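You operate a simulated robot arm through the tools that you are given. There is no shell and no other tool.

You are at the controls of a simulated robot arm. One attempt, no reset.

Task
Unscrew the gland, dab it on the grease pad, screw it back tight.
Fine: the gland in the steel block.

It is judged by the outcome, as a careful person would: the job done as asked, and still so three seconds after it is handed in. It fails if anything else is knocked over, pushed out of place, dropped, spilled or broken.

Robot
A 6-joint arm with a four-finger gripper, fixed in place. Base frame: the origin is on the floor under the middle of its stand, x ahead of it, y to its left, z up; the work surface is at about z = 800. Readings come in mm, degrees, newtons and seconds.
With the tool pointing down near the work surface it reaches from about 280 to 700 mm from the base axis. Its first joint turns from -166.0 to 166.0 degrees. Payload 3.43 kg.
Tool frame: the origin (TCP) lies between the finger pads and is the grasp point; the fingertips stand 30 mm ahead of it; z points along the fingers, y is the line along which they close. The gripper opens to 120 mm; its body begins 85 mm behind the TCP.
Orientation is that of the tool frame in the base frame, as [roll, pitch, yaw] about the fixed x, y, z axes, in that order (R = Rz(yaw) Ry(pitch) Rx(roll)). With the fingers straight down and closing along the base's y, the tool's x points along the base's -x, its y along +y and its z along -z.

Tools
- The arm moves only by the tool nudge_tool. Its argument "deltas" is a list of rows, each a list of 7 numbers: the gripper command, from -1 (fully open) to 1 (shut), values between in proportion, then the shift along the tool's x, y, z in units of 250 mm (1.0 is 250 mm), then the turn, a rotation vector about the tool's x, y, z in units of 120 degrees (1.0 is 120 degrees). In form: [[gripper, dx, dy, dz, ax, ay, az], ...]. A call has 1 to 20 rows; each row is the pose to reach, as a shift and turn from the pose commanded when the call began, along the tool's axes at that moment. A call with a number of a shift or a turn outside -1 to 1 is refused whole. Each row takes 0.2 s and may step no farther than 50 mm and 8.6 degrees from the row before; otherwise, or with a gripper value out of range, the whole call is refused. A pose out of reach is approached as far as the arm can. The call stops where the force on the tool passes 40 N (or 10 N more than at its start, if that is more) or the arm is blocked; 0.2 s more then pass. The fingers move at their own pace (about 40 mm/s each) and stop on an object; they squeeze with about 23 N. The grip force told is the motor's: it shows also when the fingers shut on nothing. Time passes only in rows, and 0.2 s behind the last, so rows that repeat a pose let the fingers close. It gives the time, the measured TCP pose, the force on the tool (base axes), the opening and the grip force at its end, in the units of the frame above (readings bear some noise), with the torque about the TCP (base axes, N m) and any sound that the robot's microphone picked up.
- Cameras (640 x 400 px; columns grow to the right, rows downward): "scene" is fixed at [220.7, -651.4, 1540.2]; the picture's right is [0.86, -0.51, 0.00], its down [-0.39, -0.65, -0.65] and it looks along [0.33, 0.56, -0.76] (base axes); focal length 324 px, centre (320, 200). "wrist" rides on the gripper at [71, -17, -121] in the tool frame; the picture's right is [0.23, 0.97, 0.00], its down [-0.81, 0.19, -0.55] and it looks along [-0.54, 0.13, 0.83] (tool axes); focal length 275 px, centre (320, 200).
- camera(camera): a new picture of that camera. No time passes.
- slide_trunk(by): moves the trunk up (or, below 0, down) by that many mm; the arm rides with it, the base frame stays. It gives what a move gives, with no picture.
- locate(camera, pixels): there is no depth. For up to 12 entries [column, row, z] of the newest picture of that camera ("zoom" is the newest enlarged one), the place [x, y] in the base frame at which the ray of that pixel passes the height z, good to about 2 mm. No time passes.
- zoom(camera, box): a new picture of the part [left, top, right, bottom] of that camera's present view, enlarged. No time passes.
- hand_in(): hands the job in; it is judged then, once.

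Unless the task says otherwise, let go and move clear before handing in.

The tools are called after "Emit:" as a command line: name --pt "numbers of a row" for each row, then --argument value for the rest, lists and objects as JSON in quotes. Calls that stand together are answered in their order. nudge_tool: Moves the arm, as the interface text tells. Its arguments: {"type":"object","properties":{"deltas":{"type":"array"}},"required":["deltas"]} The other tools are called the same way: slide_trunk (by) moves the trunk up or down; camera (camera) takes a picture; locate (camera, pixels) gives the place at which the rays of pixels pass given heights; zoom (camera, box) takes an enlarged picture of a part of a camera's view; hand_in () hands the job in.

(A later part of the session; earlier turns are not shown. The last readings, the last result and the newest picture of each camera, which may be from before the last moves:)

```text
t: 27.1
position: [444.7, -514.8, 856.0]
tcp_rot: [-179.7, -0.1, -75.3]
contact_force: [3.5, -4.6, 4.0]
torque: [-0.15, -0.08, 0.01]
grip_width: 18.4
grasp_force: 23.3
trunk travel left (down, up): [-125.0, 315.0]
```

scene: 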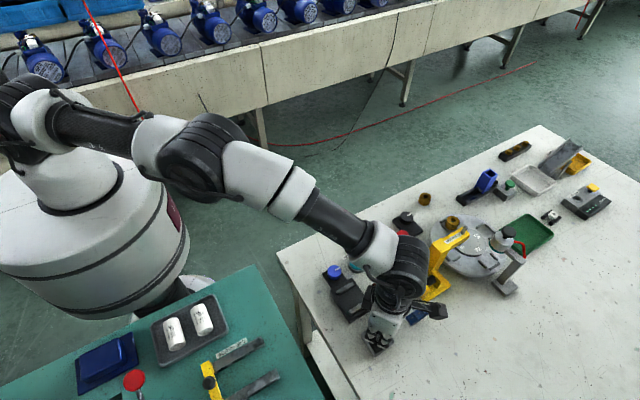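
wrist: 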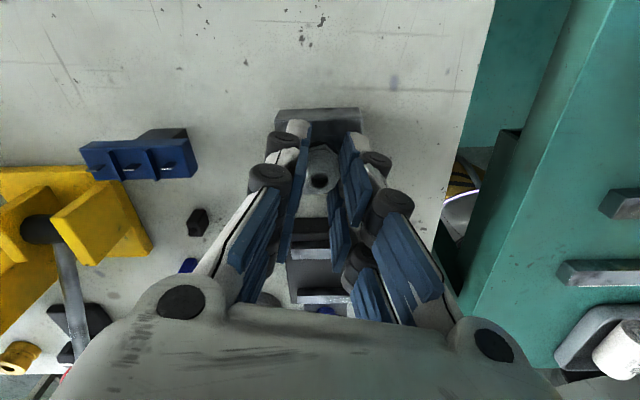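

Forces are small at yaw -75. I'll relieve the side load, open and check that the gland keeps its orientation.

Emit:
nudge_tool --pt "1 0.0023 -0.001 -0.001 0 0 0" --pt "0.3 0.0023 -0.001 -0.001 0 0 0" --pt "0.3 0.0023 -0.001 -0.001 0 0 0" --pt "0.3 0.0023 -0.001 -0.001 0 0 0"

Emit:
camera --camera "wrist"

Emit:
zoom --camera "wrist" --box '[270, 90, 390, 215]'

```text
t: 28.1
position: [444.9, -515.9, 856.8]
tcp_rot: [-179.7, 0.0, -75.4]
contact_force: [0.3, -0.2, -0.1]
torque: [-0.03, 0.01, 0.0]
grip_width: 42.0
grasp_force: 0.0
trunk travel left (down, up): [-125.0, 315.0]
```

```text
taken
```

wrist: 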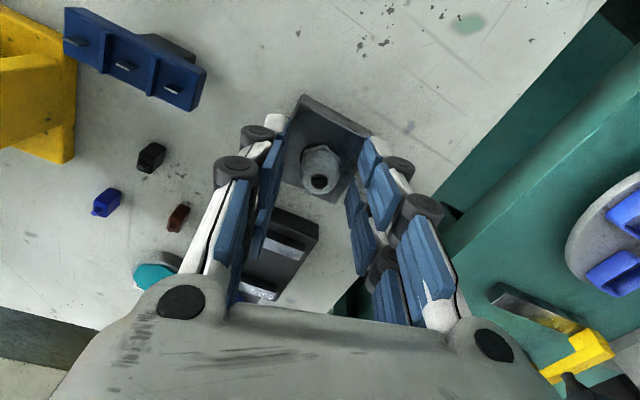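

```text
3.20 times, centred on (330, 152) of wrist
```

zoom: 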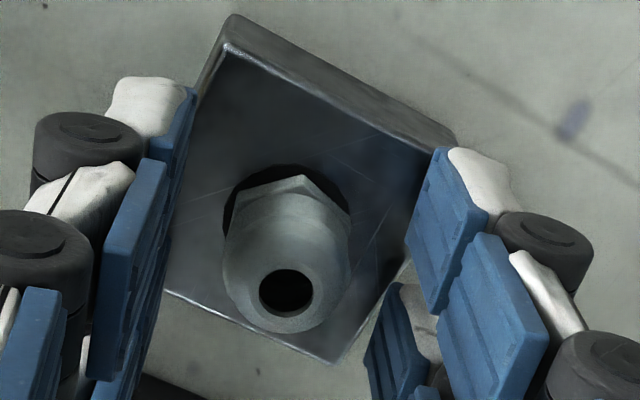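

Clean release: the hex is still aligned (vertex at zoom (300,178)) and sits slightly higher. I'll rotate the open gripper clockwise 120°, then further to see how far it reaches.

Emit:
nudge_tool --pt "0.3 0 0.002 -0.002 0 0 0.07" --pt "0.3 0 0.002 -0.002 0 0 0.14" --pt "0.3 0 0.002 -0.002 0 0 0.21" --pt "0.3 0 0.002 -0.002 0 0 0.28" --pt "0.3 0 0.002 -0.002 0 0 0.35" --pt "0.3 0 0.002 -0.002 0 0 0.42" --pt "0.3 0 0.002 -0.002 0 0 0.49" --pt "0.3 0 0.002 -0.002 0 0 0.56" --pt "0.3 0 0.002 -0.002 0 0 0.63" --pt "0.3 0 0.002 -0.002 0 0 0.7" --pt "0.3 0 0.002 -0.002 0 0 0.77" --pt "0.3 0 0.002 -0.002 0 0 0.84" --pt "0.3 0 0.002 -0.002 0 0 0.91" --pt "0.3 0 0.002 -0.002 0 0 0.98"

Emit:
nudge_tool --pt "0.3 0 0 0 0 0 0.07" --pt "0.3 0 0 0 0 0 0.14" --pt "0.3 0 0 0 0 0 0.21" --pt "0.3 0 0 0 0 0 0.28" --pt "0.3 0 0 0 0 0 0.35" --pt "0.3 0 0 0 0 0 0.42" --pt "0.3 0 0 0 0 0 0.49" --pt "0.3 0 0 0 0 0 0.56" --pt "0.3 0 0 0 0 0 0.63" --pt "0.3 0 0 0 0 0 0.7" --pt "0.3 0 0 0 0 0 0.77" --pt "0.3 0 0 0 0 0 0.84" --pt "0.3 0 0 0 0 0 0.91" --pt "0.3 0 0 0 0 0 0.98"

Emit:
camera --camera "wrist"

Emit:
camera --camera "scene"

```text
t: 31.1
position: [445.0, -514.0, 859.2]
tcp_rot: [179.9, 0.3, 166.8]
contact_force: [-0.4, 0.0, 0.6]
torque: [0.0, 0.0, 0.03]
grip_width: 42.0
grasp_force: 0.0
trunk travel left (down, up): [-125.0, 315.0]
```

```text
t: 34.1
position: [444.7, -515.7, 858.2]
tcp_rot: [179.8, -0.2, 49.2]
contact_force: [0.3, -0.2, -0.3]
torque: [0.02, 0.01, 0.0]
grip_width: 41.9
grasp_force: 0.1
trunk travel left (down, up): [-125.0, 315.0]
```

```text
taken
```

wrist: 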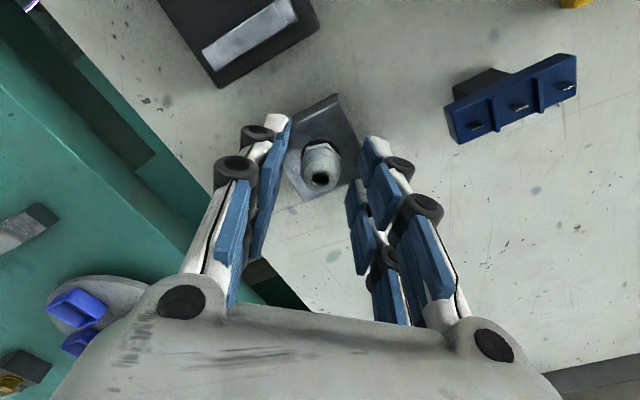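

```text
taken
```

scene: 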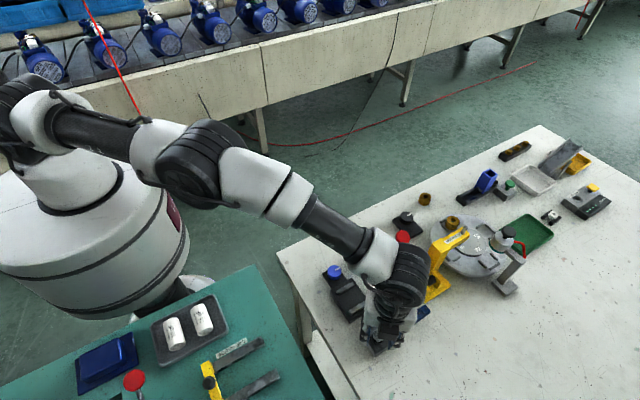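

Yaw 49 is reachable, giving a 240° bite. I'll turn the last 4.6°, lower 1 mm, grip and check the alignment.

Emit:
nudge_tool --pt "0.3 0 0 0.002 0 0 0.038" --pt "0.3 0 0 0.004 0 0 0.038" --pt "0.6 0 0 0.004 0 0 0.038" --pt "1 0 0 0.004 0 0 0.038" --pt "1 0 0 0.004 0 0 0.038" --pt "1 0 0 0.004 0 0 0.038"

Emit:
zoom --camera "wrist" --box '[270, 90, 390, 215]'

```text
t: 35.5
position: [445.7, -515.6, 856.1]
tcp_rot: [179.7, -0.3, 44.9]
contact_force: [0.3, -1.6, 0.0]
torque: [-0.04, 0.0, -0.03]
grip_width: 18.9
grasp_force: 23.2
trunk travel left (down, up): [-125.0, 315.0]
```

```text
3.20 times, centred on (330, 152) of wrist
```

zoom: 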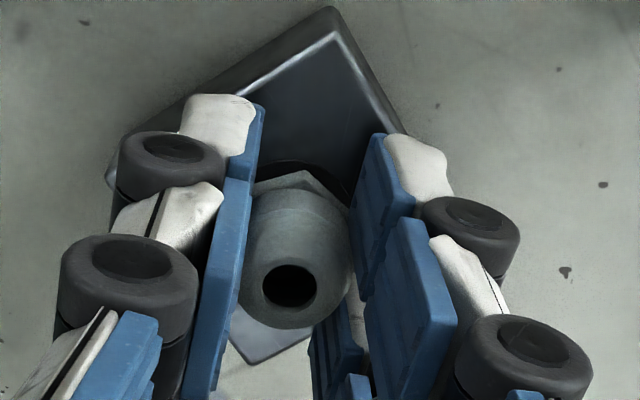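

The grip is good at yaw 45 with near-zero side force. I'll turn counter-clockwise 115° with a small lift, then read the forces.

Emit:
nudge_tool --pt "1 0 0 -0.0002 0 0 -0.06" --pt "1 0 0 -0.0003 0 0 -0.12" --pt "1 0 0 -0.0005 0 0 -0.18" --pt "1 0 0 -0.0006 0 0 -0.24" --pt "1 0 0 -0.0007 0 0 -0.3" --pt "1 0 0 -0.0009 0 0 -0.36" --pt "1 0 0 -0.001 0 0 -0.42" --pt "1 0 0 -0.0011 0 0 -0.48" --pt "1 0 0 -0.0013 0 0 -0.54" --pt "1 0 0 -0.0014 0 0 -0.6" --pt "1 0 0 -0.0015 0 0 -0.66" --pt "1 0 0 -0.0016 0 0 -0.72" --pt "1 0 0 -0.0017 0 0 -0.78" --pt "1 0 0 -0.0018 0 0 -0.84" --pt "1 0 0 -0.0019 0 0 -0.9" --pt "1 0 0 -0.002 0 0 -0.96"

Emit:
zoom --camera "wrist" --box '[270, 90, 390, 215]'

```text
t: 38.9
position: [444.9, -515.5, 856.5]
tcp_rot: [179.9, 0.1, 160.2]
contact_force: [6.0, 3.6, -0.1]
torque: [0.1, -0.16, -0.13]
grip_width: 18.3
grasp_force: 23.2
trunk travel left (down, up): [-125.0, 315.0]
```

```text
3.20 times, centred on (330, 152) of wrist
```

zoom: 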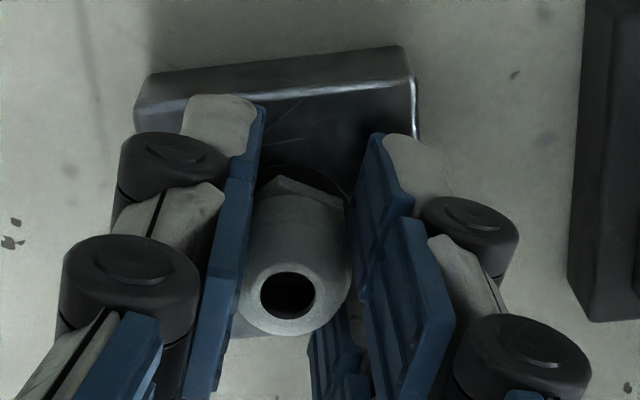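

The torque about z rose to -0.13 N m and the hex vertex has shifted in the view to about zoom (278,178), so there may be slip. I'll look more closely.

Emit:
zoom --camera "wrist" --box '[295, 130, 350, 185]'

Emit:
camera --camera "wrist"

```text
7.27 times, centred on (322, 158) of wrist
```

zoom: 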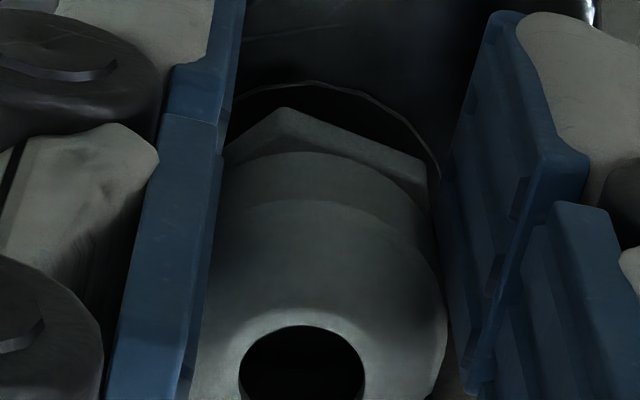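

```text
taken
```

wrist: 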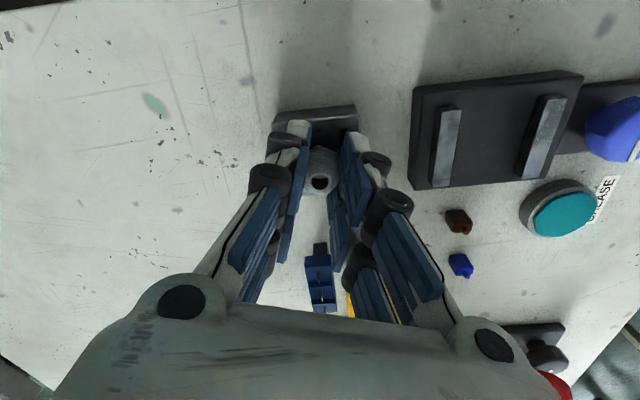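

The hex's vertices are at zoom (282,108) and (428,165). I'll locate them to get the gland's real angle.

Emit:
locate --camera "wrist" --pixels '[[316.8, 145.3, 834], [336.9, 153.2, 834], [308.9, 151.1, 834], [320, 181.5, 846], [320, 181.5, 849]]'

Emit:
nudge_tool --pt "1 0 0 0 0 0 0"

```text
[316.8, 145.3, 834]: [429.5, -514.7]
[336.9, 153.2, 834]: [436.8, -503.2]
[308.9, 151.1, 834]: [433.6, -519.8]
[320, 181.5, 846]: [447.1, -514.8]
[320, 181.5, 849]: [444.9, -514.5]
```

```text
t: 39.3
position: [445.5, -514.4, 858.0]
tcp_rot: [180.0, 0.2, 160.2]
contact_force: [7.0, 4.9, 0.1]
torque: [0.15, -0.17, -0.05]
grip_width: 18.2
grasp_force: 23.0
trunk travel left (down, up): [-125.0, 315.0]
```

The gland's flats are now at about 28° mod 60 against the gripper's 10°, so it slipped about 42° in this bite, although it has risen by about 3–4 mm. I'll relieve the side load, open and look before re-gripping aligned.

Emit:
nudge_tool --pt "1 -0.0022 0.0034 0 0 0 0" --pt "0.3 -0.0022 0.0034 0 0 0 0" --pt "0.3 -0.0022 0.0034 0 0 0 0" --pt "0.3 -0.0022 0.0034 0 0 0 0"

Emit:
camera --camera "wrist"

Emit:
zoom --camera "wrist" --box '[290, 110, 360, 195]'

```text
t: 40.3
position: [444.9, -514.0, 857.6]
tcp_rot: [180.0, 0.1, 160.2]
contact_force: [-0.3, -0.8, 0.0]
torque: [0.0, 0.01, 0.01]
grip_width: 42.1
grasp_force: 0.1
trunk travel left (down, up): [-125.0, 315.0]
```

```text
taken
```

wrist: 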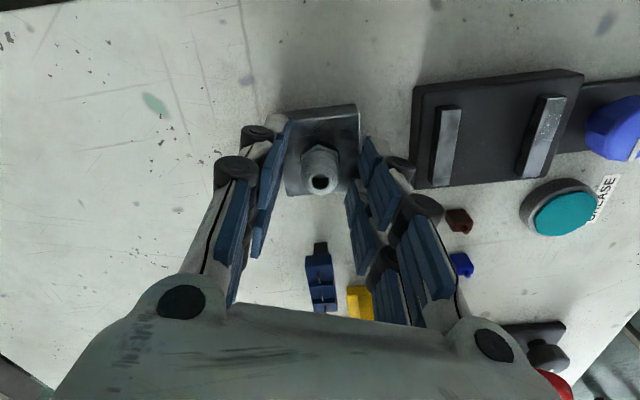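

```text
4.71 times, centred on (325, 152) of wrist
```

zoom: 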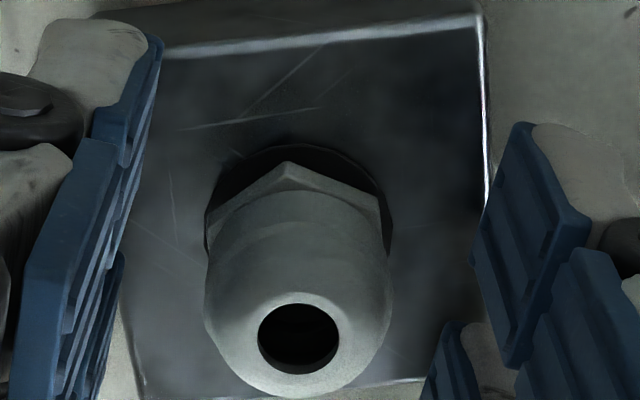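

The gland stands clearly higher now, with hex vertices at zoom (207,215), (288,165) and (383,207). I'll locate these for the angle and height.

Emit:
locate --camera "zoom" --pixels '[[299, 340, 845], [299, 340, 848], [299, 340, 851], [288, 165, 834], [383, 207, 834], [207, 215, 834], [288, 165, 830], [383, 207, 830], [207, 215, 830]]'

```text
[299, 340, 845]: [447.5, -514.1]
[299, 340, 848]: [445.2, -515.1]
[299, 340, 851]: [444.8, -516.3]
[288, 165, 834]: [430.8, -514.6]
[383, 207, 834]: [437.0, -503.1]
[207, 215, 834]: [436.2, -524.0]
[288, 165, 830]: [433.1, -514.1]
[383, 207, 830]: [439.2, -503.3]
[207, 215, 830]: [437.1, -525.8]
```

The hex flats are at about 26.5° mod 60, so yaw 176.5 is aligned, and the finger gap is centred on the gland within about 0.5 mm. I'll rotate 16.3° counter-clockwise with the fingers open, lower 1.5 mm, re-grip and make a 36° test turn.

Emit:
nudge_tool --pt "0.3 0 0 0.003 0 0 -0.068" --pt "0.3 0 0 0.006 0 0 -0.136" --pt "0.3 0 0 0.006 0 0 -0.136" --pt "0.6 0 0 0.006 0 0 -0.136" --pt "1 0 0 0.006 0 0 -0.136" --pt "1 0 0 0.006 0 0 -0.136" --pt "1 0 0 0.006 0 0 -0.136"

Emit:
zoom --camera "wrist" --box '[290, 110, 360, 195]'

Emit:
nudge_tool --pt "1 0 0 0 0 0 -0.06" --pt "1 0 0 0 0 0 -0.12" --pt "1 0 0 0 0 0 -0.18" --pt "1 0 0 -0.0004 0 0 -0.24" --pt "1 0 0 -0.0006 0 0 -0.3"

Emit:
zoom --camera "wrist" --box '[290, 110, 360, 195]'

```text
t: 41.9
position: [445.9, -514.7, 854.9]
tcp_rot: [180.0, 0.3, 176.4]
contact_force: [0.4, -1.8, 0.5]
torque: [-0.03, -0.01, -0.02]
grip_width: 18.6
grasp_force: 23.1
trunk travel left (down, up): [-125.0, 315.0]
```

```text
4.71 times, centred on (325, 152) of wrist
```

zoom: 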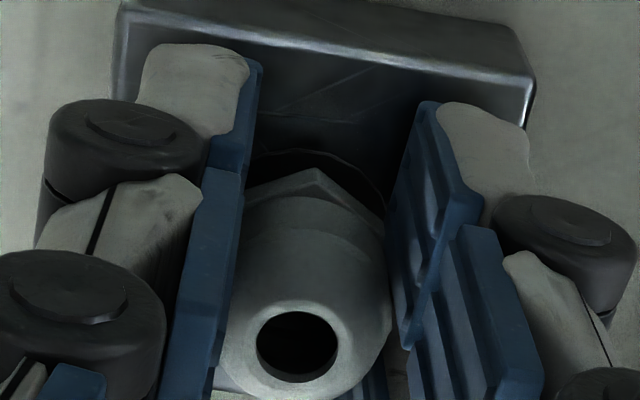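

```text
t: 43.1
position: [445.0, -515.3, 854.0]
tcp_rot: [-179.9, 0.4, -147.5]
contact_force: [-1.6, -0.8, -0.2]
torque: [-0.02, 0.05, -0.28]
grip_width: 18.7
grasp_force: 22.7
trunk travel left (down, up): [-125.0, 315.0]
```

```text
4.71 times, centred on (325, 152) of wrist
```

zoom: 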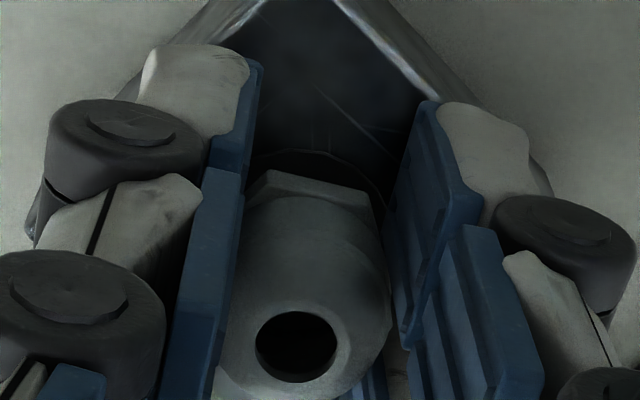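

The torque reached -0.28 N m and the gland stopped following after about 360° in total. It has risen about 6 mm (the hole top is now near z 850), so it may be at the end of its thread and ready to lift out. I'll lift gently by 4 mm and watch the vertical force.

Emit:
nudge_tool --pt "1 0 0 -0.004 0 0 0" --pt "1 0 0 -0.008 0 0 0" --pt "1 0 0 -0.012 0 0 0" --pt "1 0 0 -0.016 0 0 0"

Emit:
camera --camera "wrist"

Emit:
zoom --camera "wrist" --box '[290, 110, 360, 195]'

```text
t: 44.1
position: [445.6, -515.5, 860.0]
tcp_rot: [-179.9, 0.2, -147.6]
contact_force: [-0.8, -0.1, 0.0]
torque: [0.01, 0.02, 0.03]
grip_width: 18.7
grasp_force: 23.4
trunk travel left (down, up): [-125.0, 315.0]
```

```text
taken
```

wrist: 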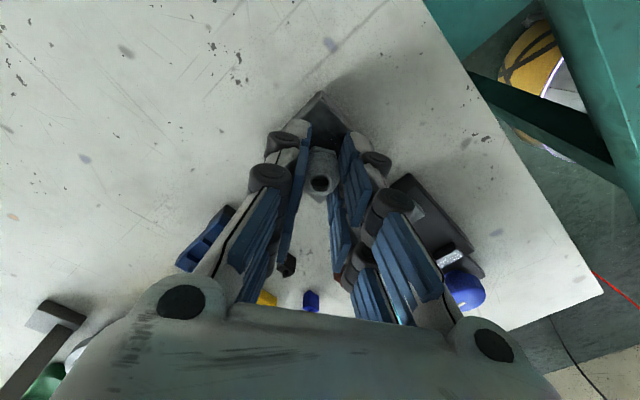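

```text
4.71 times, centred on (325, 152) of wrist
```

zoom: 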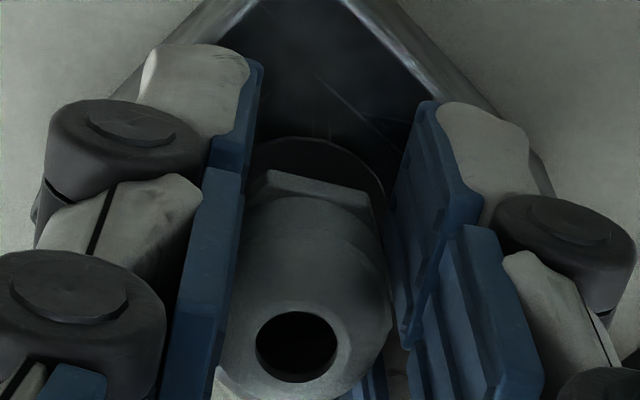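

The gland rose with the gripper with no force (it stays fixed in the wrist view at zoom (297,347)), so it is free of the thread. I'll lift it 60 mm slowly and check it in the scene view.

Emit:
nudge_tool --pt "1 0 0 -0.02 0 0 0" --pt "1 0 0 -0.05 0 0 0" --pt "1 0 0 -0.09 0 0 0" --pt "1 0 0 -0.14 0 0 0" --pt "1 0 0 -0.19 0 0 0" --pt "1 0 0 -0.24 0 0 0" --pt "1 0 0 -0.28 0 0 0" --pt "1 0 0 -0.28 0 0 0"

Emit:
camera --camera "wrist"

Emit:
zoom --camera "wrist" --box '[270, 90, 370, 200]'

Emit:
zoom --camera "scene" --box '[330, 270, 450, 370]'

```text
t: 45.9
position: [444.4, -514.8, 928.5]
tcp_rot: [-179.8, 0.2, -147.7]
contact_force: [0.5, -0.5, -0.2]
torque: [0.03, -0.01, 0.02]
grip_width: 18.6
grasp_force: 23.1
trunk travel left (down, up): [-125.0, 315.0]
```

```text
taken
```

wrist: 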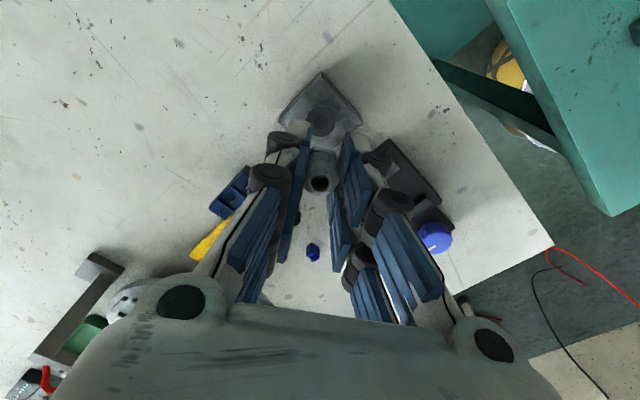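

```text
3.64 times, centred on (320, 145) of wrist
```

zoom: 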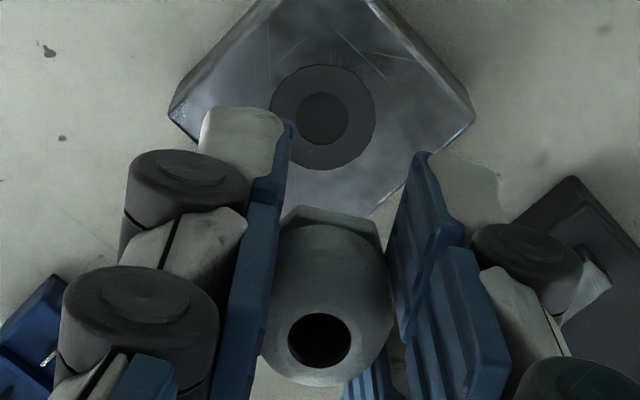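

```text
4.00 times, centred on (390, 320) of scene
```

zoom: 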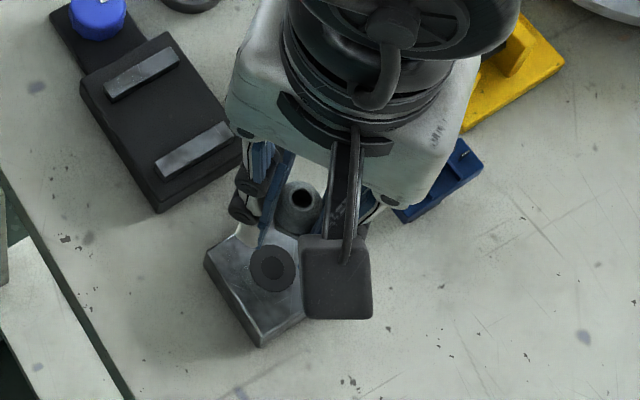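

The gland is out and held securely. The block's threaded hole, inside a dark ring, is visible at wrist zoom (322,118) and scene zoom (272,268). I'll record the hole's position now for re-insertion.

Emit:
zoom --camera "wrist" --box '[280, 65, 365, 145]'

Emit:
locate --camera "zoom" --pixels '[[320, 200, 821]]'

Emit:
camera --camera "scene"

Emit:
locate --camera "scene" --pixels '[[378, 337, 820], [378, 337, 822], [378, 337, 825], [354.5, 262, 812], [354.5, 264, 800]]'

Emit:
zoom --camera "scene" --box '[355, 315, 400, 360]'

```text
5.00 times, centred on (322, 105) of wrist
```

zoom: 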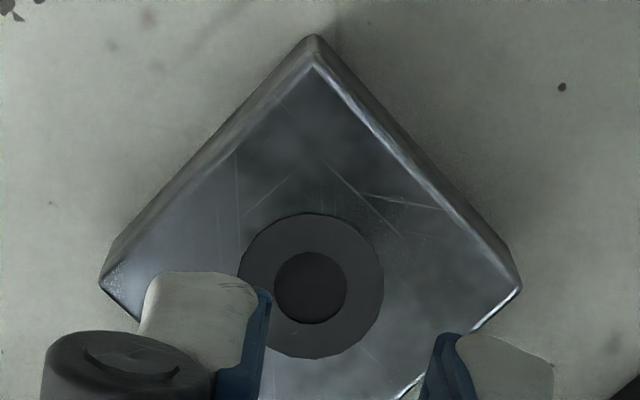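

```text
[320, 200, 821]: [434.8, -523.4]
```

```text
taken
```

scene: 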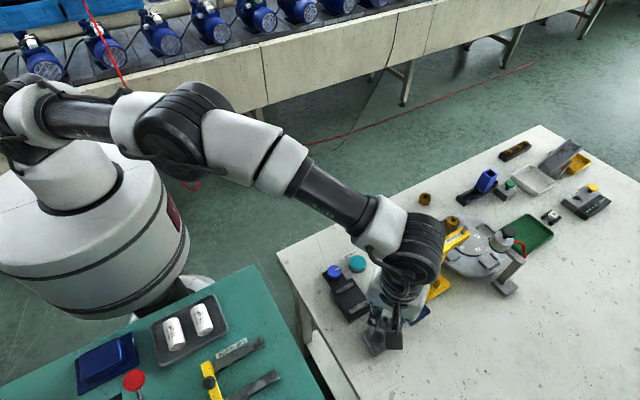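

```text
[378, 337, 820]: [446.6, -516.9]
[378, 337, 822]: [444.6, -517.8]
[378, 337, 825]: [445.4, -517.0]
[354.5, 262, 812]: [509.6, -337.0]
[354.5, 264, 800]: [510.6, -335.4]
```

```text
8.89 times, centred on (378, 338) of scene
```

zoom: 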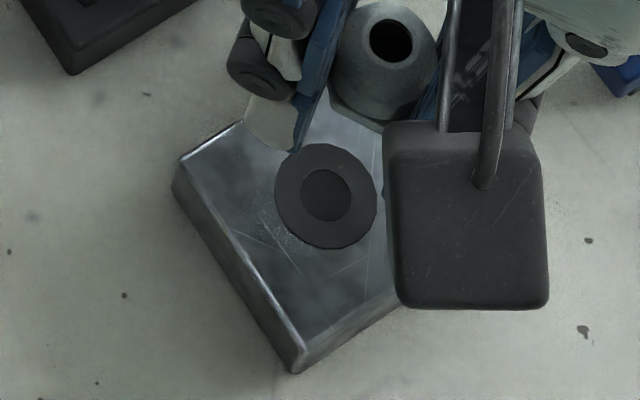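

In those zooms the hole's centre is at wrist (320.2,122.6) and scene zoom (326,195). I'll locate both.

Emit:
locate --camera "zoom" --pixels '[[326, 195, 820], [326, 195, 822], [326, 195, 825], [326, 195, 821], [326, 195, 823]]'

Emit:
locate --camera "wrist" --pixels '[[320.2, 122.6, 820], [320.2, 122.6, 822], [320.2, 122.6, 825], [320.2, 122.6, 821], [320.2, 122.6, 823]]'

```text
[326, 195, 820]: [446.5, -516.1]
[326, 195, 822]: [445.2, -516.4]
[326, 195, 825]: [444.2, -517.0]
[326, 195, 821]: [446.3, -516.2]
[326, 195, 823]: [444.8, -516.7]
```

```text
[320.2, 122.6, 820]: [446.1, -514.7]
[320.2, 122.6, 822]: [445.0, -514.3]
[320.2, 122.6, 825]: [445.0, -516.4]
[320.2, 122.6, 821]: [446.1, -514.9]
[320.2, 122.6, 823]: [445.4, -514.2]
```

The hole is at (445.3,-515.2,822) and the lift-out pose was TCP (445.2,-515.3), yaw -147.7. Next I'll locate the neighbours of the grease pad for clearance, then carry the gland over high up.

Emit:
locate --camera "scene" --pixels '[[403, 237, 860], [403, 237, 900], [403, 237, 940], [334, 271, 835], [388.5, 274, 810], [357.9, 262.5, 812], [357.9, 262.5, 818], [357.5, 265.6, 800]]'

Emit:
nudge_tool --pt "1 0 0 -0.08 0 0 0" --pt "1 -0.075 0.056 -0.08 0 0 0" --pt "1 -0.15 0.112 -0.08 0 0 0" --pt "1 -0.225 0.168 -0.08 0 0 0" --pt "1 -0.3 0.224 -0.08 0 0 0" --pt "1 -0.375 0.28 -0.08 0 0 0" --pt "1 -0.45 0.336 -0.08 0 0 0" --pt "1 -0.525 0.392 -0.08 0 0 0" --pt "1 -0.6 0.448 -0.08 0 0 0" --pt "1 -0.6 0.448 -0.08 0 0 0"

Emit:
camera --camera "wrist"

Emit:
camera --camera "scene"

```text
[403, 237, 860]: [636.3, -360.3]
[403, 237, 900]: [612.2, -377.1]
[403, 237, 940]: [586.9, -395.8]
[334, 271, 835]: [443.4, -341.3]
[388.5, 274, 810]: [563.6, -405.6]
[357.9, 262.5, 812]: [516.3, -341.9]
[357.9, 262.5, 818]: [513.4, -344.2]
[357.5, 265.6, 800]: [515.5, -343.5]
```

```text
t: 48.1
position: [512.5, -339.8, 948.8]
tcp_rot: [-179.9, 0.4, -147.6]
contact_force: [0.5, 0.6, -1.4]
torque: [0.01, 0.01, 0.01]
grip_width: 18.7
grasp_force: 23.4
trunk travel left (down, up): [-125.0, 315.0]
```

```text
taken
```

wrist: 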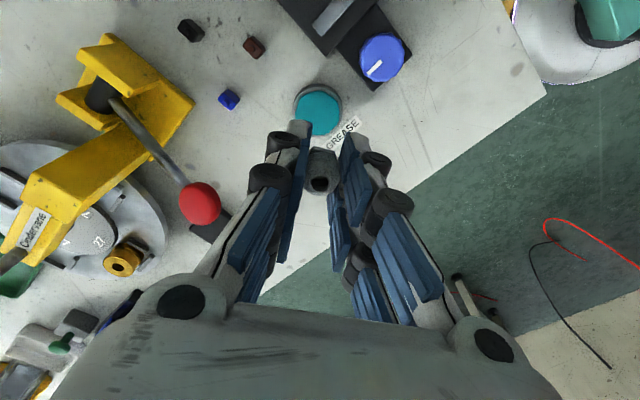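

```text
taken
```

scene: 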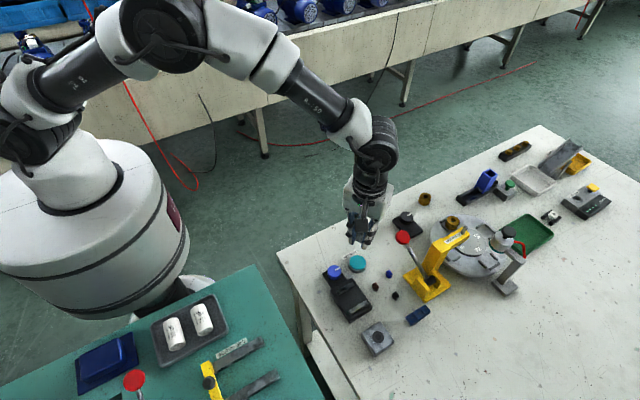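

The pad is visible at wrist (318,112), just ahead of the fingers, and the red lever knob is well to one side. I'll zoom in to locate the pad's centre, height and size.

Emit:
zoom --camera "wrist" --box '[275, 70, 365, 150]'

Emit:
zoom --camera "scene" --box '[325, 205, 400, 285]'

```text
5.00 times, centred on (320, 110) of wrist
```

zoom: 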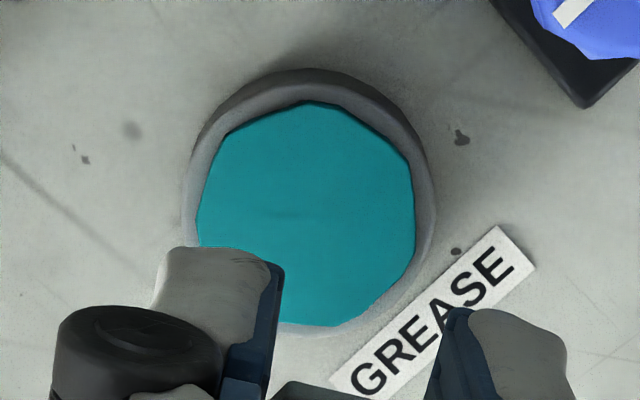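

```text
5.00 times, centred on (362, 245) of scene
```

zoom: 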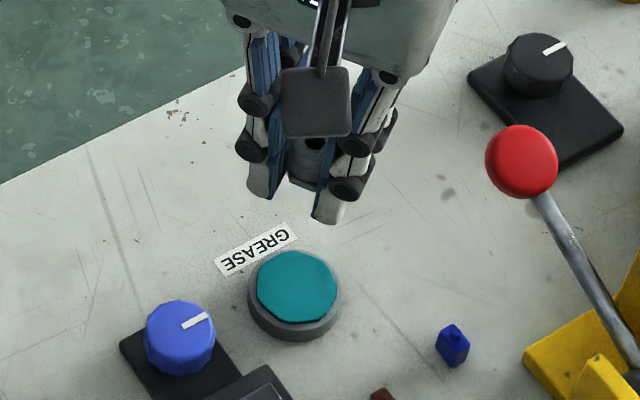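

The teal pad's centre is at wrist (317.2,112.6) and scene (357.4,262.4), about 40 mm across. I'll triangulate its height.

Emit:
locate --camera "wrist" --pixels '[[317.2, 112.6, 808], [317.2, 112.6, 812], [317.2, 112.6, 816], [317.2, 112.6, 820], [379, 58, 830]]'

Emit:
locate --camera "scene" --pixels '[[357.4, 262.4, 808], [357.4, 262.4, 812], [357.4, 262.4, 816], [357.4, 262.4, 820], [333.8, 271, 830]]'

```text
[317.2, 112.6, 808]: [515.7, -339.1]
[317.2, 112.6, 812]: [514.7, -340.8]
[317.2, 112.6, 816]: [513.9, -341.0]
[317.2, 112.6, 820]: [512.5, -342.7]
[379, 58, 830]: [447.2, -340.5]
```

```text
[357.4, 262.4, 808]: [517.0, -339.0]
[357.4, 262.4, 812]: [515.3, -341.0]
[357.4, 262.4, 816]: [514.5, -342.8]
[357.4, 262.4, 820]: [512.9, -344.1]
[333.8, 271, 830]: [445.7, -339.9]
```

The pad's centre is about (515,-341) with its top near z 812, and the blue knob is about 68 mm away, so there is clearance. I'll look at the gland's underside first to see how far its thread sticks out beyond the fingertips.

Emit:
zoom --camera "scene" --box '[340, 215, 385, 255]'

Emit:
zoom --camera "wrist" --box '[290, 110, 360, 195]'

```text
10.00 times, centred on (362, 235) of scene
```

zoom: 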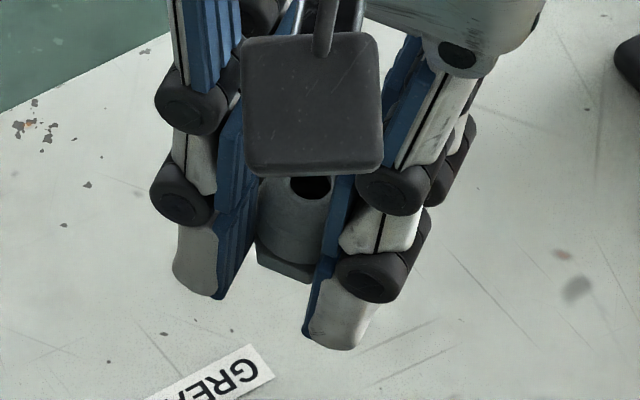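

```text
4.71 times, centred on (325, 152) of wrist
```

zoom: 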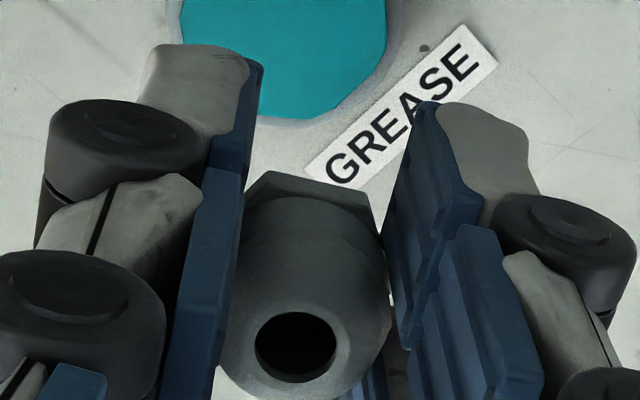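

The hex sits just above the fingertips with a short stub below, so contact with the pad is expected near TCP z 847. I'll descend in stages above the pad's centre, first to z 858.

Emit:
nudge_tool --pt "1 -0.0059 -0.0094 0.06 0 0 0" --pt "1 -0.0059 -0.0094 0.12 0 0 0" --pt "1 -0.0059 -0.0094 0.18 0 0 0" --pt "1 -0.0059 -0.0094 0.24 0 0 0" --pt "1 -0.0059 -0.0094 0.3 0 0 0" --pt "1 -0.0059 -0.0094 0.36 0 0 0" --pt "1 -0.0059 -0.0094 0.36 0 0 0"

Emit:
camera --camera "wrist"

Emit:
zoom --camera "scene" --box '[325, 225, 395, 285]'

```text
t: 49.7
position: [514.5, -341.2, 859.6]
tcp_rot: [-179.9, 0.3, -147.7]
contact_force: [0.3, -0.3, -1.5]
torque: [0.01, 0.02, 0.01]
grip_width: 18.7
grasp_force: 22.9
trunk travel left (down, up): [-125.0, 315.0]
```

```text
taken
```

wrist: 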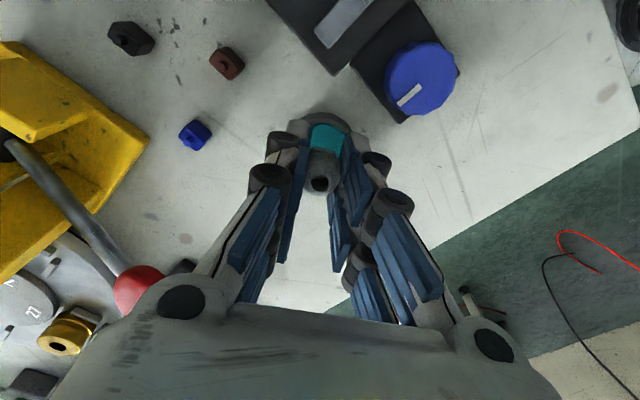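

```text
6.67 times, centred on (360, 255) of scene
```

zoom: 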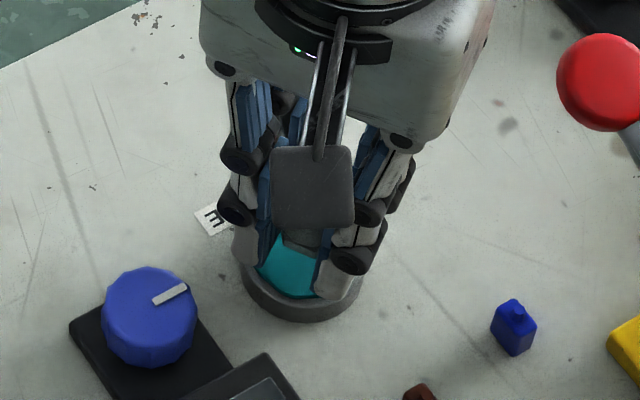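

No contact yet: the steady -1.5 N is the gland's weight. I'll continue down in 1 mm rows to about z 850.

Emit:
nudge_tool --pt "1 0 0 0.008 0 0 0" --pt "1 0 0 0.016 0 0 0" --pt "1 0 0 0.022 0 0 0" --pt "1 0 0 0.026 0 0 0" --pt "1 0 0 0.03 0 0 0" --pt "1 0 0 0.034 0 0 0"

```text
t: 51.1
position: [513.4, -342.0, 850.8]
tcp_rot: [-179.9, 0.3, -147.6]
contact_force: [-0.1, -0.5, 0.3]
torque: [-0.04, 0.0, 0.01]
grip_width: 18.6
grasp_force: 22.8
trunk travel left (down, up): [-125.0, 315.0]
```

The vertical force went from -1.5 to +0.3 N, possibly the first light touch. I'll go down 2 mm more in 0.5 mm rows.

Emit:
nudge_tool --pt "1 0 0 0.002 0 0 0" --pt "1 0 0 0.004 0 0 0" --pt "1 0 0 0.006 0 0 0" --pt "1 0 0 0.008 0 0 0"

Emit:
zoom --camera "scene" --box '[325, 225, 395, 285]'

Emit:
zoom --camera "wrist" --box '[275, 100, 365, 200]'

```text
t: 52.1
position: [514.3, -342.3, 850.0]
tcp_rot: [-179.9, 0.3, -147.6]
contact_force: [-0.3, 0.8, 4.2]
torque: [0.11, 0.02, 0.0]
grip_width: 18.6
grasp_force: 22.8
trunk travel left (down, up): [-125.0, 315.0]
```

```text
6.67 times, centred on (360, 255) of scene
```

zoom: 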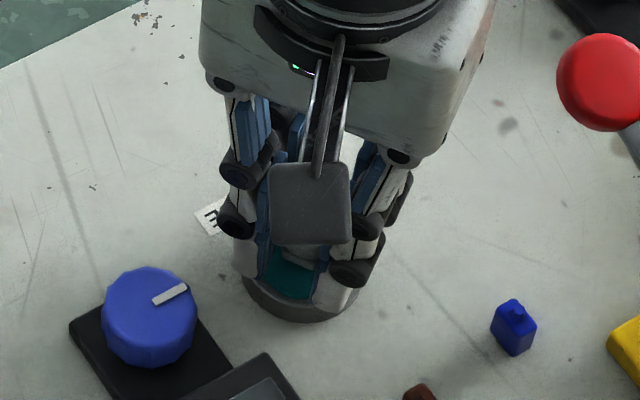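

```text
4.00 times, centred on (320, 150) of wrist
```

zoom: 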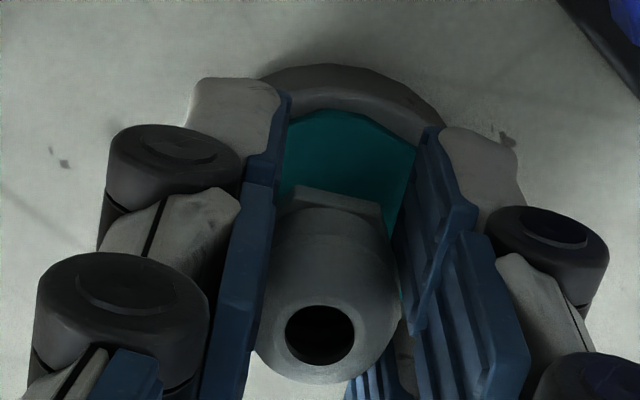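

Contact is confirmed: the force is +4.2 N, about 6 N above the free value, with the gland's end on the teal pad and the fingertips about 8 mm clear. I'll press 0.5 mm more, hold briefly, then lift straight up.

Emit:
nudge_tool --pt "1 0 0 0.002 0 0 0" --pt "1 0 0 0.002 0 0 0" --pt "1 0 0 0.002 0 0 0"

Emit:
nudge_tool --pt "1 0 0 -0.01 0 0 0" --pt "1 0 0 -0.04 0 0 0" --pt "1 0 0 -0.1 0 0 0" --pt "1 0 0 -0.2 0 0 0" --pt "1 0 0 -0.3 0 0 0" --pt "1 0 0 -0.4 0 0 0" --pt "1 0 0 -0.4 0 0 0"

Emit:
camera --camera "wrist"

Emit:
zoom --camera "wrist" --box '[275, 70, 365, 200]'

Emit:
zoom --camera "scene" --box '[325, 205, 400, 285]'

```text
t: 52.9
position: [515.1, -342.1, 850.8]
tcp_rot: [-179.8, 0.4, -147.6]
contact_force: [0.3, -0.1, 7.4]
torque: [0.03, -0.06, 0.03]
grip_width: 18.6
grasp_force: 23.0
trunk travel left (down, up): [-125.0, 315.0]
```

```text
t: 54.5
position: [513.6, -341.8, 950.0]
tcp_rot: [-179.9, 0.2, -147.6]
contact_force: [0.4, -0.7, 0.0]
torque: [0.0, 0.02, -0.03]
grip_width: 18.9
grasp_force: 23.1
trunk travel left (down, up): [-125.0, 315.0]
```

```text
taken
```

wrist: 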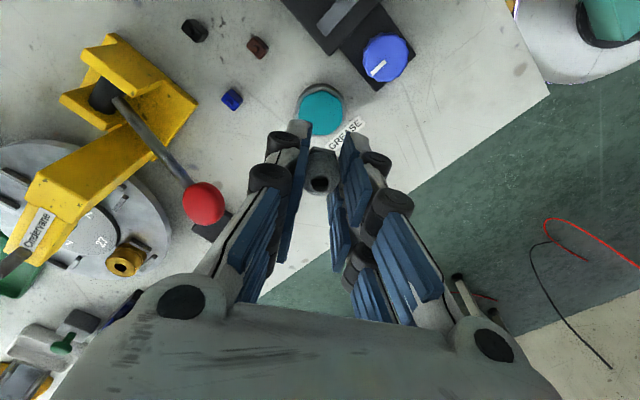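

```text
3.08 times, centred on (320, 135) of wrist
```

zoom: 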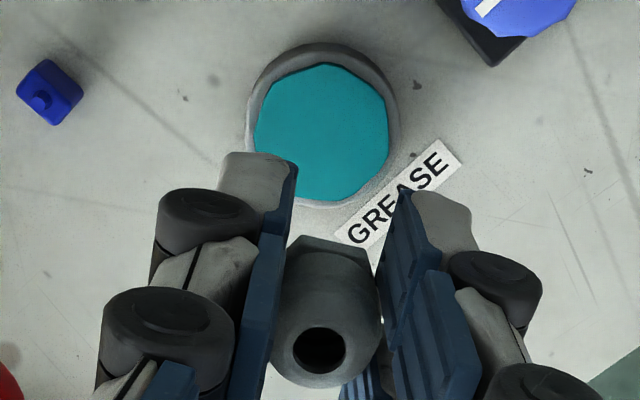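

```text
5.00 times, centred on (362, 245) of scene
```

zoom: 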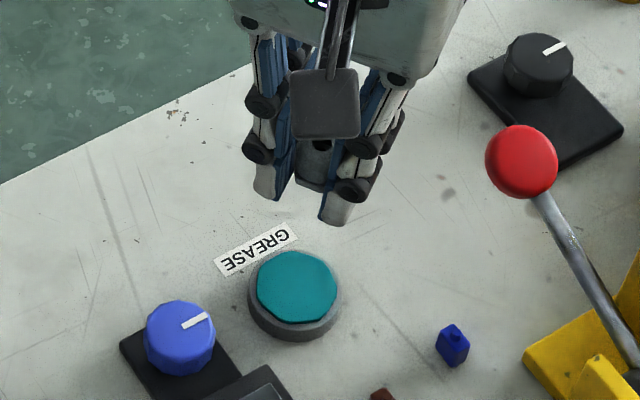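

The grease dab is done: it was pressed at about 9 N, the pad has not moved and the gland is unchanged in the grip at (320,183.5). I'll carry it back above the hole and pre-rotate the gripper counter-clockwise to yaw -67.6, so that I have the full clockwise range for screwing in.

Emit:
nudge_tool --pt "1 0.05 -0.037 0 0 0 -0.055" --pt "1 0.1 -0.073 0 0 0 -0.111" --pt "1 0.15 -0.11 0 0 0 -0.167" --pt "1 0.201 -0.146 0 0 0 -0.222" --pt "1 0.251 -0.183 0 0 0 -0.278" --pt "1 0.301 -0.22 0 0 0 -0.333" --pt "1 0.352 -0.256 0 0 0 -0.389" --pt "1 0.402 -0.293 0 0 0 -0.444" --pt "1 0.452 -0.329 0 0 0 -0.5" --pt "1 0.502 -0.366 0 0 0 -0.556" --pt "1 0.553 -0.402 0 0 0 -0.611" --pt "1 0.603 -0.439 0 0 0 -0.667" --pt "1 0.603 -0.439 0 0 0 -0.667" --pt "1 0.603 -0.439 0 0 0 -0.667"

Emit:
camera --camera "wrist"

Emit:
zoom --camera "wrist" --box '[270, 65, 370, 195]'

Emit:
camera --camera "scene"

```text
t: 57.5
position: [444.9, -515.2, 949.6]
tcp_rot: [-179.6, -0.1, -67.5]
contact_force: [0.0, 0.4, -0.4]
torque: [-0.01, 0.02, 0.02]
grip_width: 18.8
grasp_force: 22.6
trunk travel left (down, up): [-125.0, 315.0]
```

```text
taken
```

wrist: 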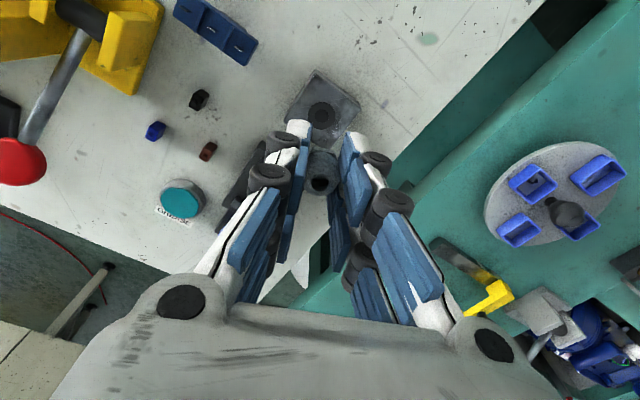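

```text
3.08 times, centred on (320, 130) of wrist
```

zoom: 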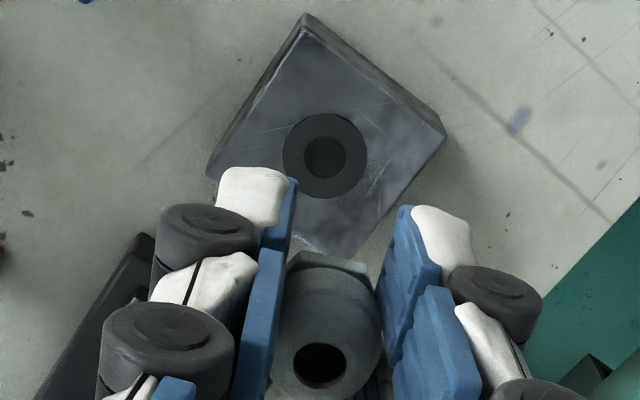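

```text
taken
```

scene: 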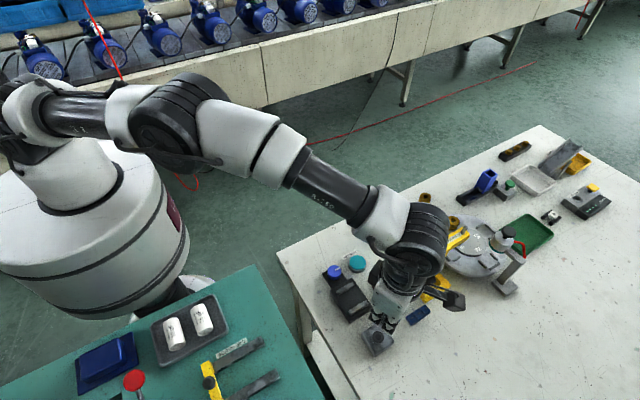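

The gland is centred in the grip, and the hole is at wrist (321.6,116), almost straight below. I'll locate it for a fine correction.

Emit:
zoom --camera "wrist" --box '[295, 90, 350, 140]'

Emit:
locate --camera "wrist" --pixels '[[321.6, 116, 822], [321.4, 115.6, 822], [321.8, 116.2, 822]]'

Emit:
nudge_tool --pt "1 0 0 0 -0.0033 0 0"

```text
8.00 times, centred on (322, 115) of wrist
```

zoom: 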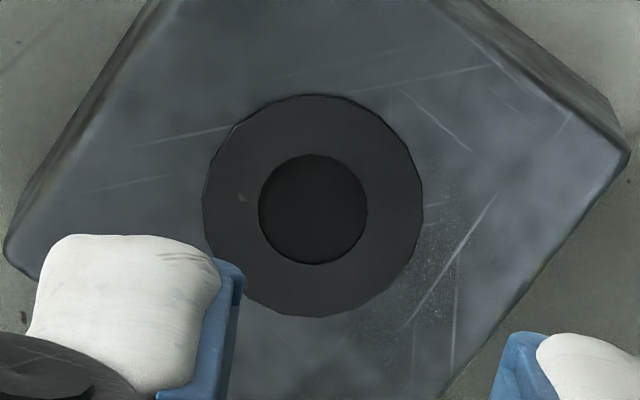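

```text
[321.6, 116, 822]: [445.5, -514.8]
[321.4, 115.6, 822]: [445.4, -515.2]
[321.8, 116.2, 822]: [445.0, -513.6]
```

```text
t: 57.9
position: [446.3, -514.3, 949.1]
tcp_rot: [179.8, 0.0, -67.6]
contact_force: [-0.3, -0.8, 0.3]
torque: [0.04, 0.0, 0.01]
grip_width: 18.6
grasp_force: 23.2
trunk travel left (down, up): [-125.0, 315.0]
```

The hole is at (445.3,-514.8) and the TCP is at about (445.6,-514.8), so no shift is needed. I'll descend to z 866, just above the hole, then slow down.

Emit:
nudge_tool --pt "1 0 0 0.08 0 0 0" --pt "1 0 0 0.16 0 0 0" --pt "1 0 0 0.24 0 0 0" --pt "1 0 0 0.3 0 0 0" --pt "1 0 0 0.332 0 0 0" --pt "1 0 0 0.332 0 0 0"

Emit:
zoom --camera "wrist" --box '[270, 90, 370, 200]'

Emit:
zoom --camera "scene" --box '[340, 290, 420, 365]'

```text
t: 59.3
position: [445.7, -515.7, 865.0]
tcp_rot: [179.8, -0.1, -67.6]
contact_force: [-0.1, 0.0, -1.1]
torque: [0.0, -0.03, -0.01]
grip_width: 18.3
grasp_force: 22.9
trunk travel left (down, up): [-125.0, 315.0]
```

```text
3.64 times, centred on (320, 145) of wrist
```

zoom: 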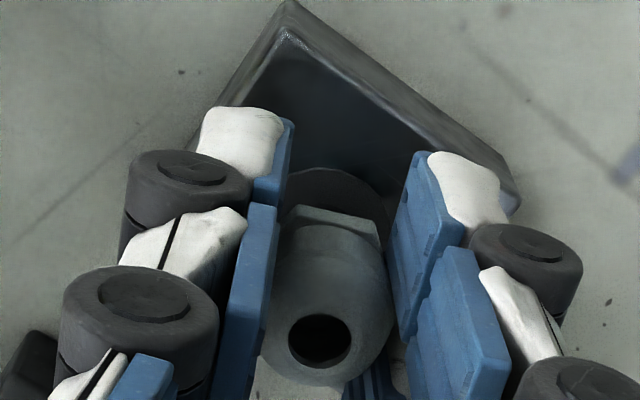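

```text
5.33 times, centred on (380, 328) of scene
```

zoom: 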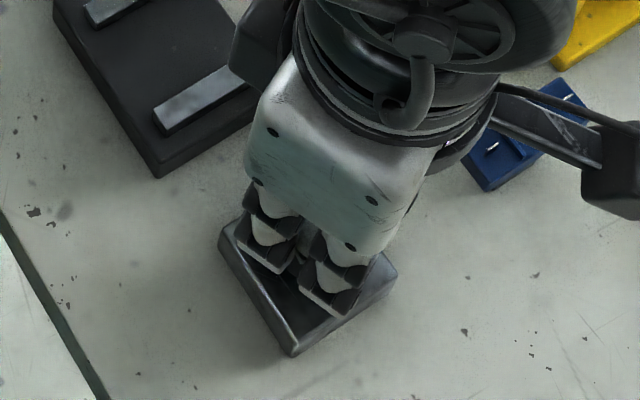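

The gland is poised over the ring with no contact (-1.1 N is its weight). I'll lower in 0.5–1 mm rows until light contact.

Emit:
nudge_tool --pt "1 0 0 0.004 0 0 0" --pt "1 0 0 0.008 0 0 0" --pt "1 0 0 0.012 0 0 0" --pt "1 0 0 0.016 0 0 0" --pt "1 0 0 0.02 0 0 0"

```text
t: 60.5
position: [445.8, -514.6, 860.8]
tcp_rot: [179.9, -0.1, -67.6]
contact_force: [-0.1, -0.2, 0.6]
torque: [-0.03, 0.05, 0.0]
grip_width: 18.4
grasp_force: 22.8
trunk travel left (down, up): [-125.0, 315.0]
```

There may be a first touch at z 860.8 (force +0.6 N). I'll go down another 2 mm in 0.5 mm rows.

Emit:
nudge_tool --pt "1 0 0 0.002 0 0 0" --pt "1 0 0 0.004 0 0 0" --pt "1 0 0 0.006 0 0 0" --pt "1 0 0 0.008 0 0 0"

```text
t: 61.5
position: [444.0, -515.0, 856.8]
tcp_rot: [179.7, 0.0, -67.6]
contact_force: [-0.4, -0.8, -7.9]
torque: [-0.02, -0.02, -0.02]
grip_width: 18.6
grasp_force: 23.2
trunk travel left (down, up): [-125.0, 315.0]
```

The force flipped to -7.9 N (pulled down), so the thread seems to have caught and drawn the gland in slightly. I'll lower 1.5 mm to follow it and begin turning clockwise 29°, feeding down.

Emit:
nudge_tool --pt "1 0 0 0.003 0 0 0" --pt "1 0 0 0.006 0 0 0" --pt "1 0 0 0.006 0 0 0"

Emit:
nudge_tool --pt "1 0 0 0.0 0 0 0.04" --pt "1 0 0 0.0004 0 0 0.08" --pt "1 0 0 0.0008 0 0 0.12" --pt "1 0 0 0.0012 0 0 0.16" --pt "1 0 0 0.0016 0 0 0.2" --pt "1 0 0 0.002 0 0 0.24"

Emit:
zoom --camera "wrist" --box '[270, 90, 370, 200]'

```text
t: 62.3
position: [446.1, -514.3, 857.3]
tcp_rot: [180.0, -0.1, -67.6]
contact_force: [-0.2, -0.2, -0.6]
torque: [0.03, -0.04, 0.03]
grip_width: 18.9
grasp_force: 23.3
trunk travel left (down, up): [-125.0, 315.0]
```

```text
t: 63.7
position: [444.1, -515.0, 856.5]
tcp_rot: [179.8, -0.1, -96.4]
contact_force: [-0.7, 0.0, -0.4]
torque: [-0.02, 0.01, -0.03]
grip_width: 18.6
grasp_force: 22.6
trunk travel left (down, up): [-125.0, 315.0]
```

```text
3.64 times, centred on (320, 145) of wrist
```

zoom: 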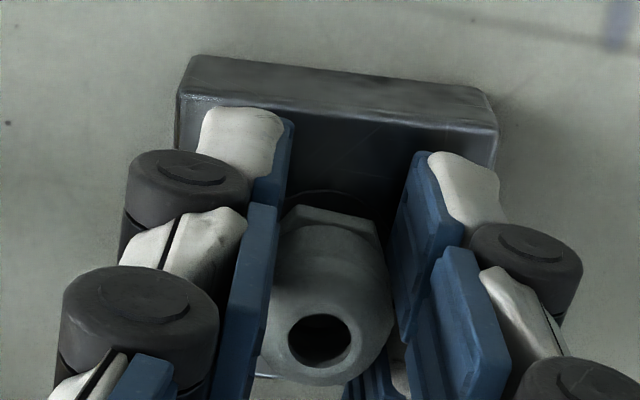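

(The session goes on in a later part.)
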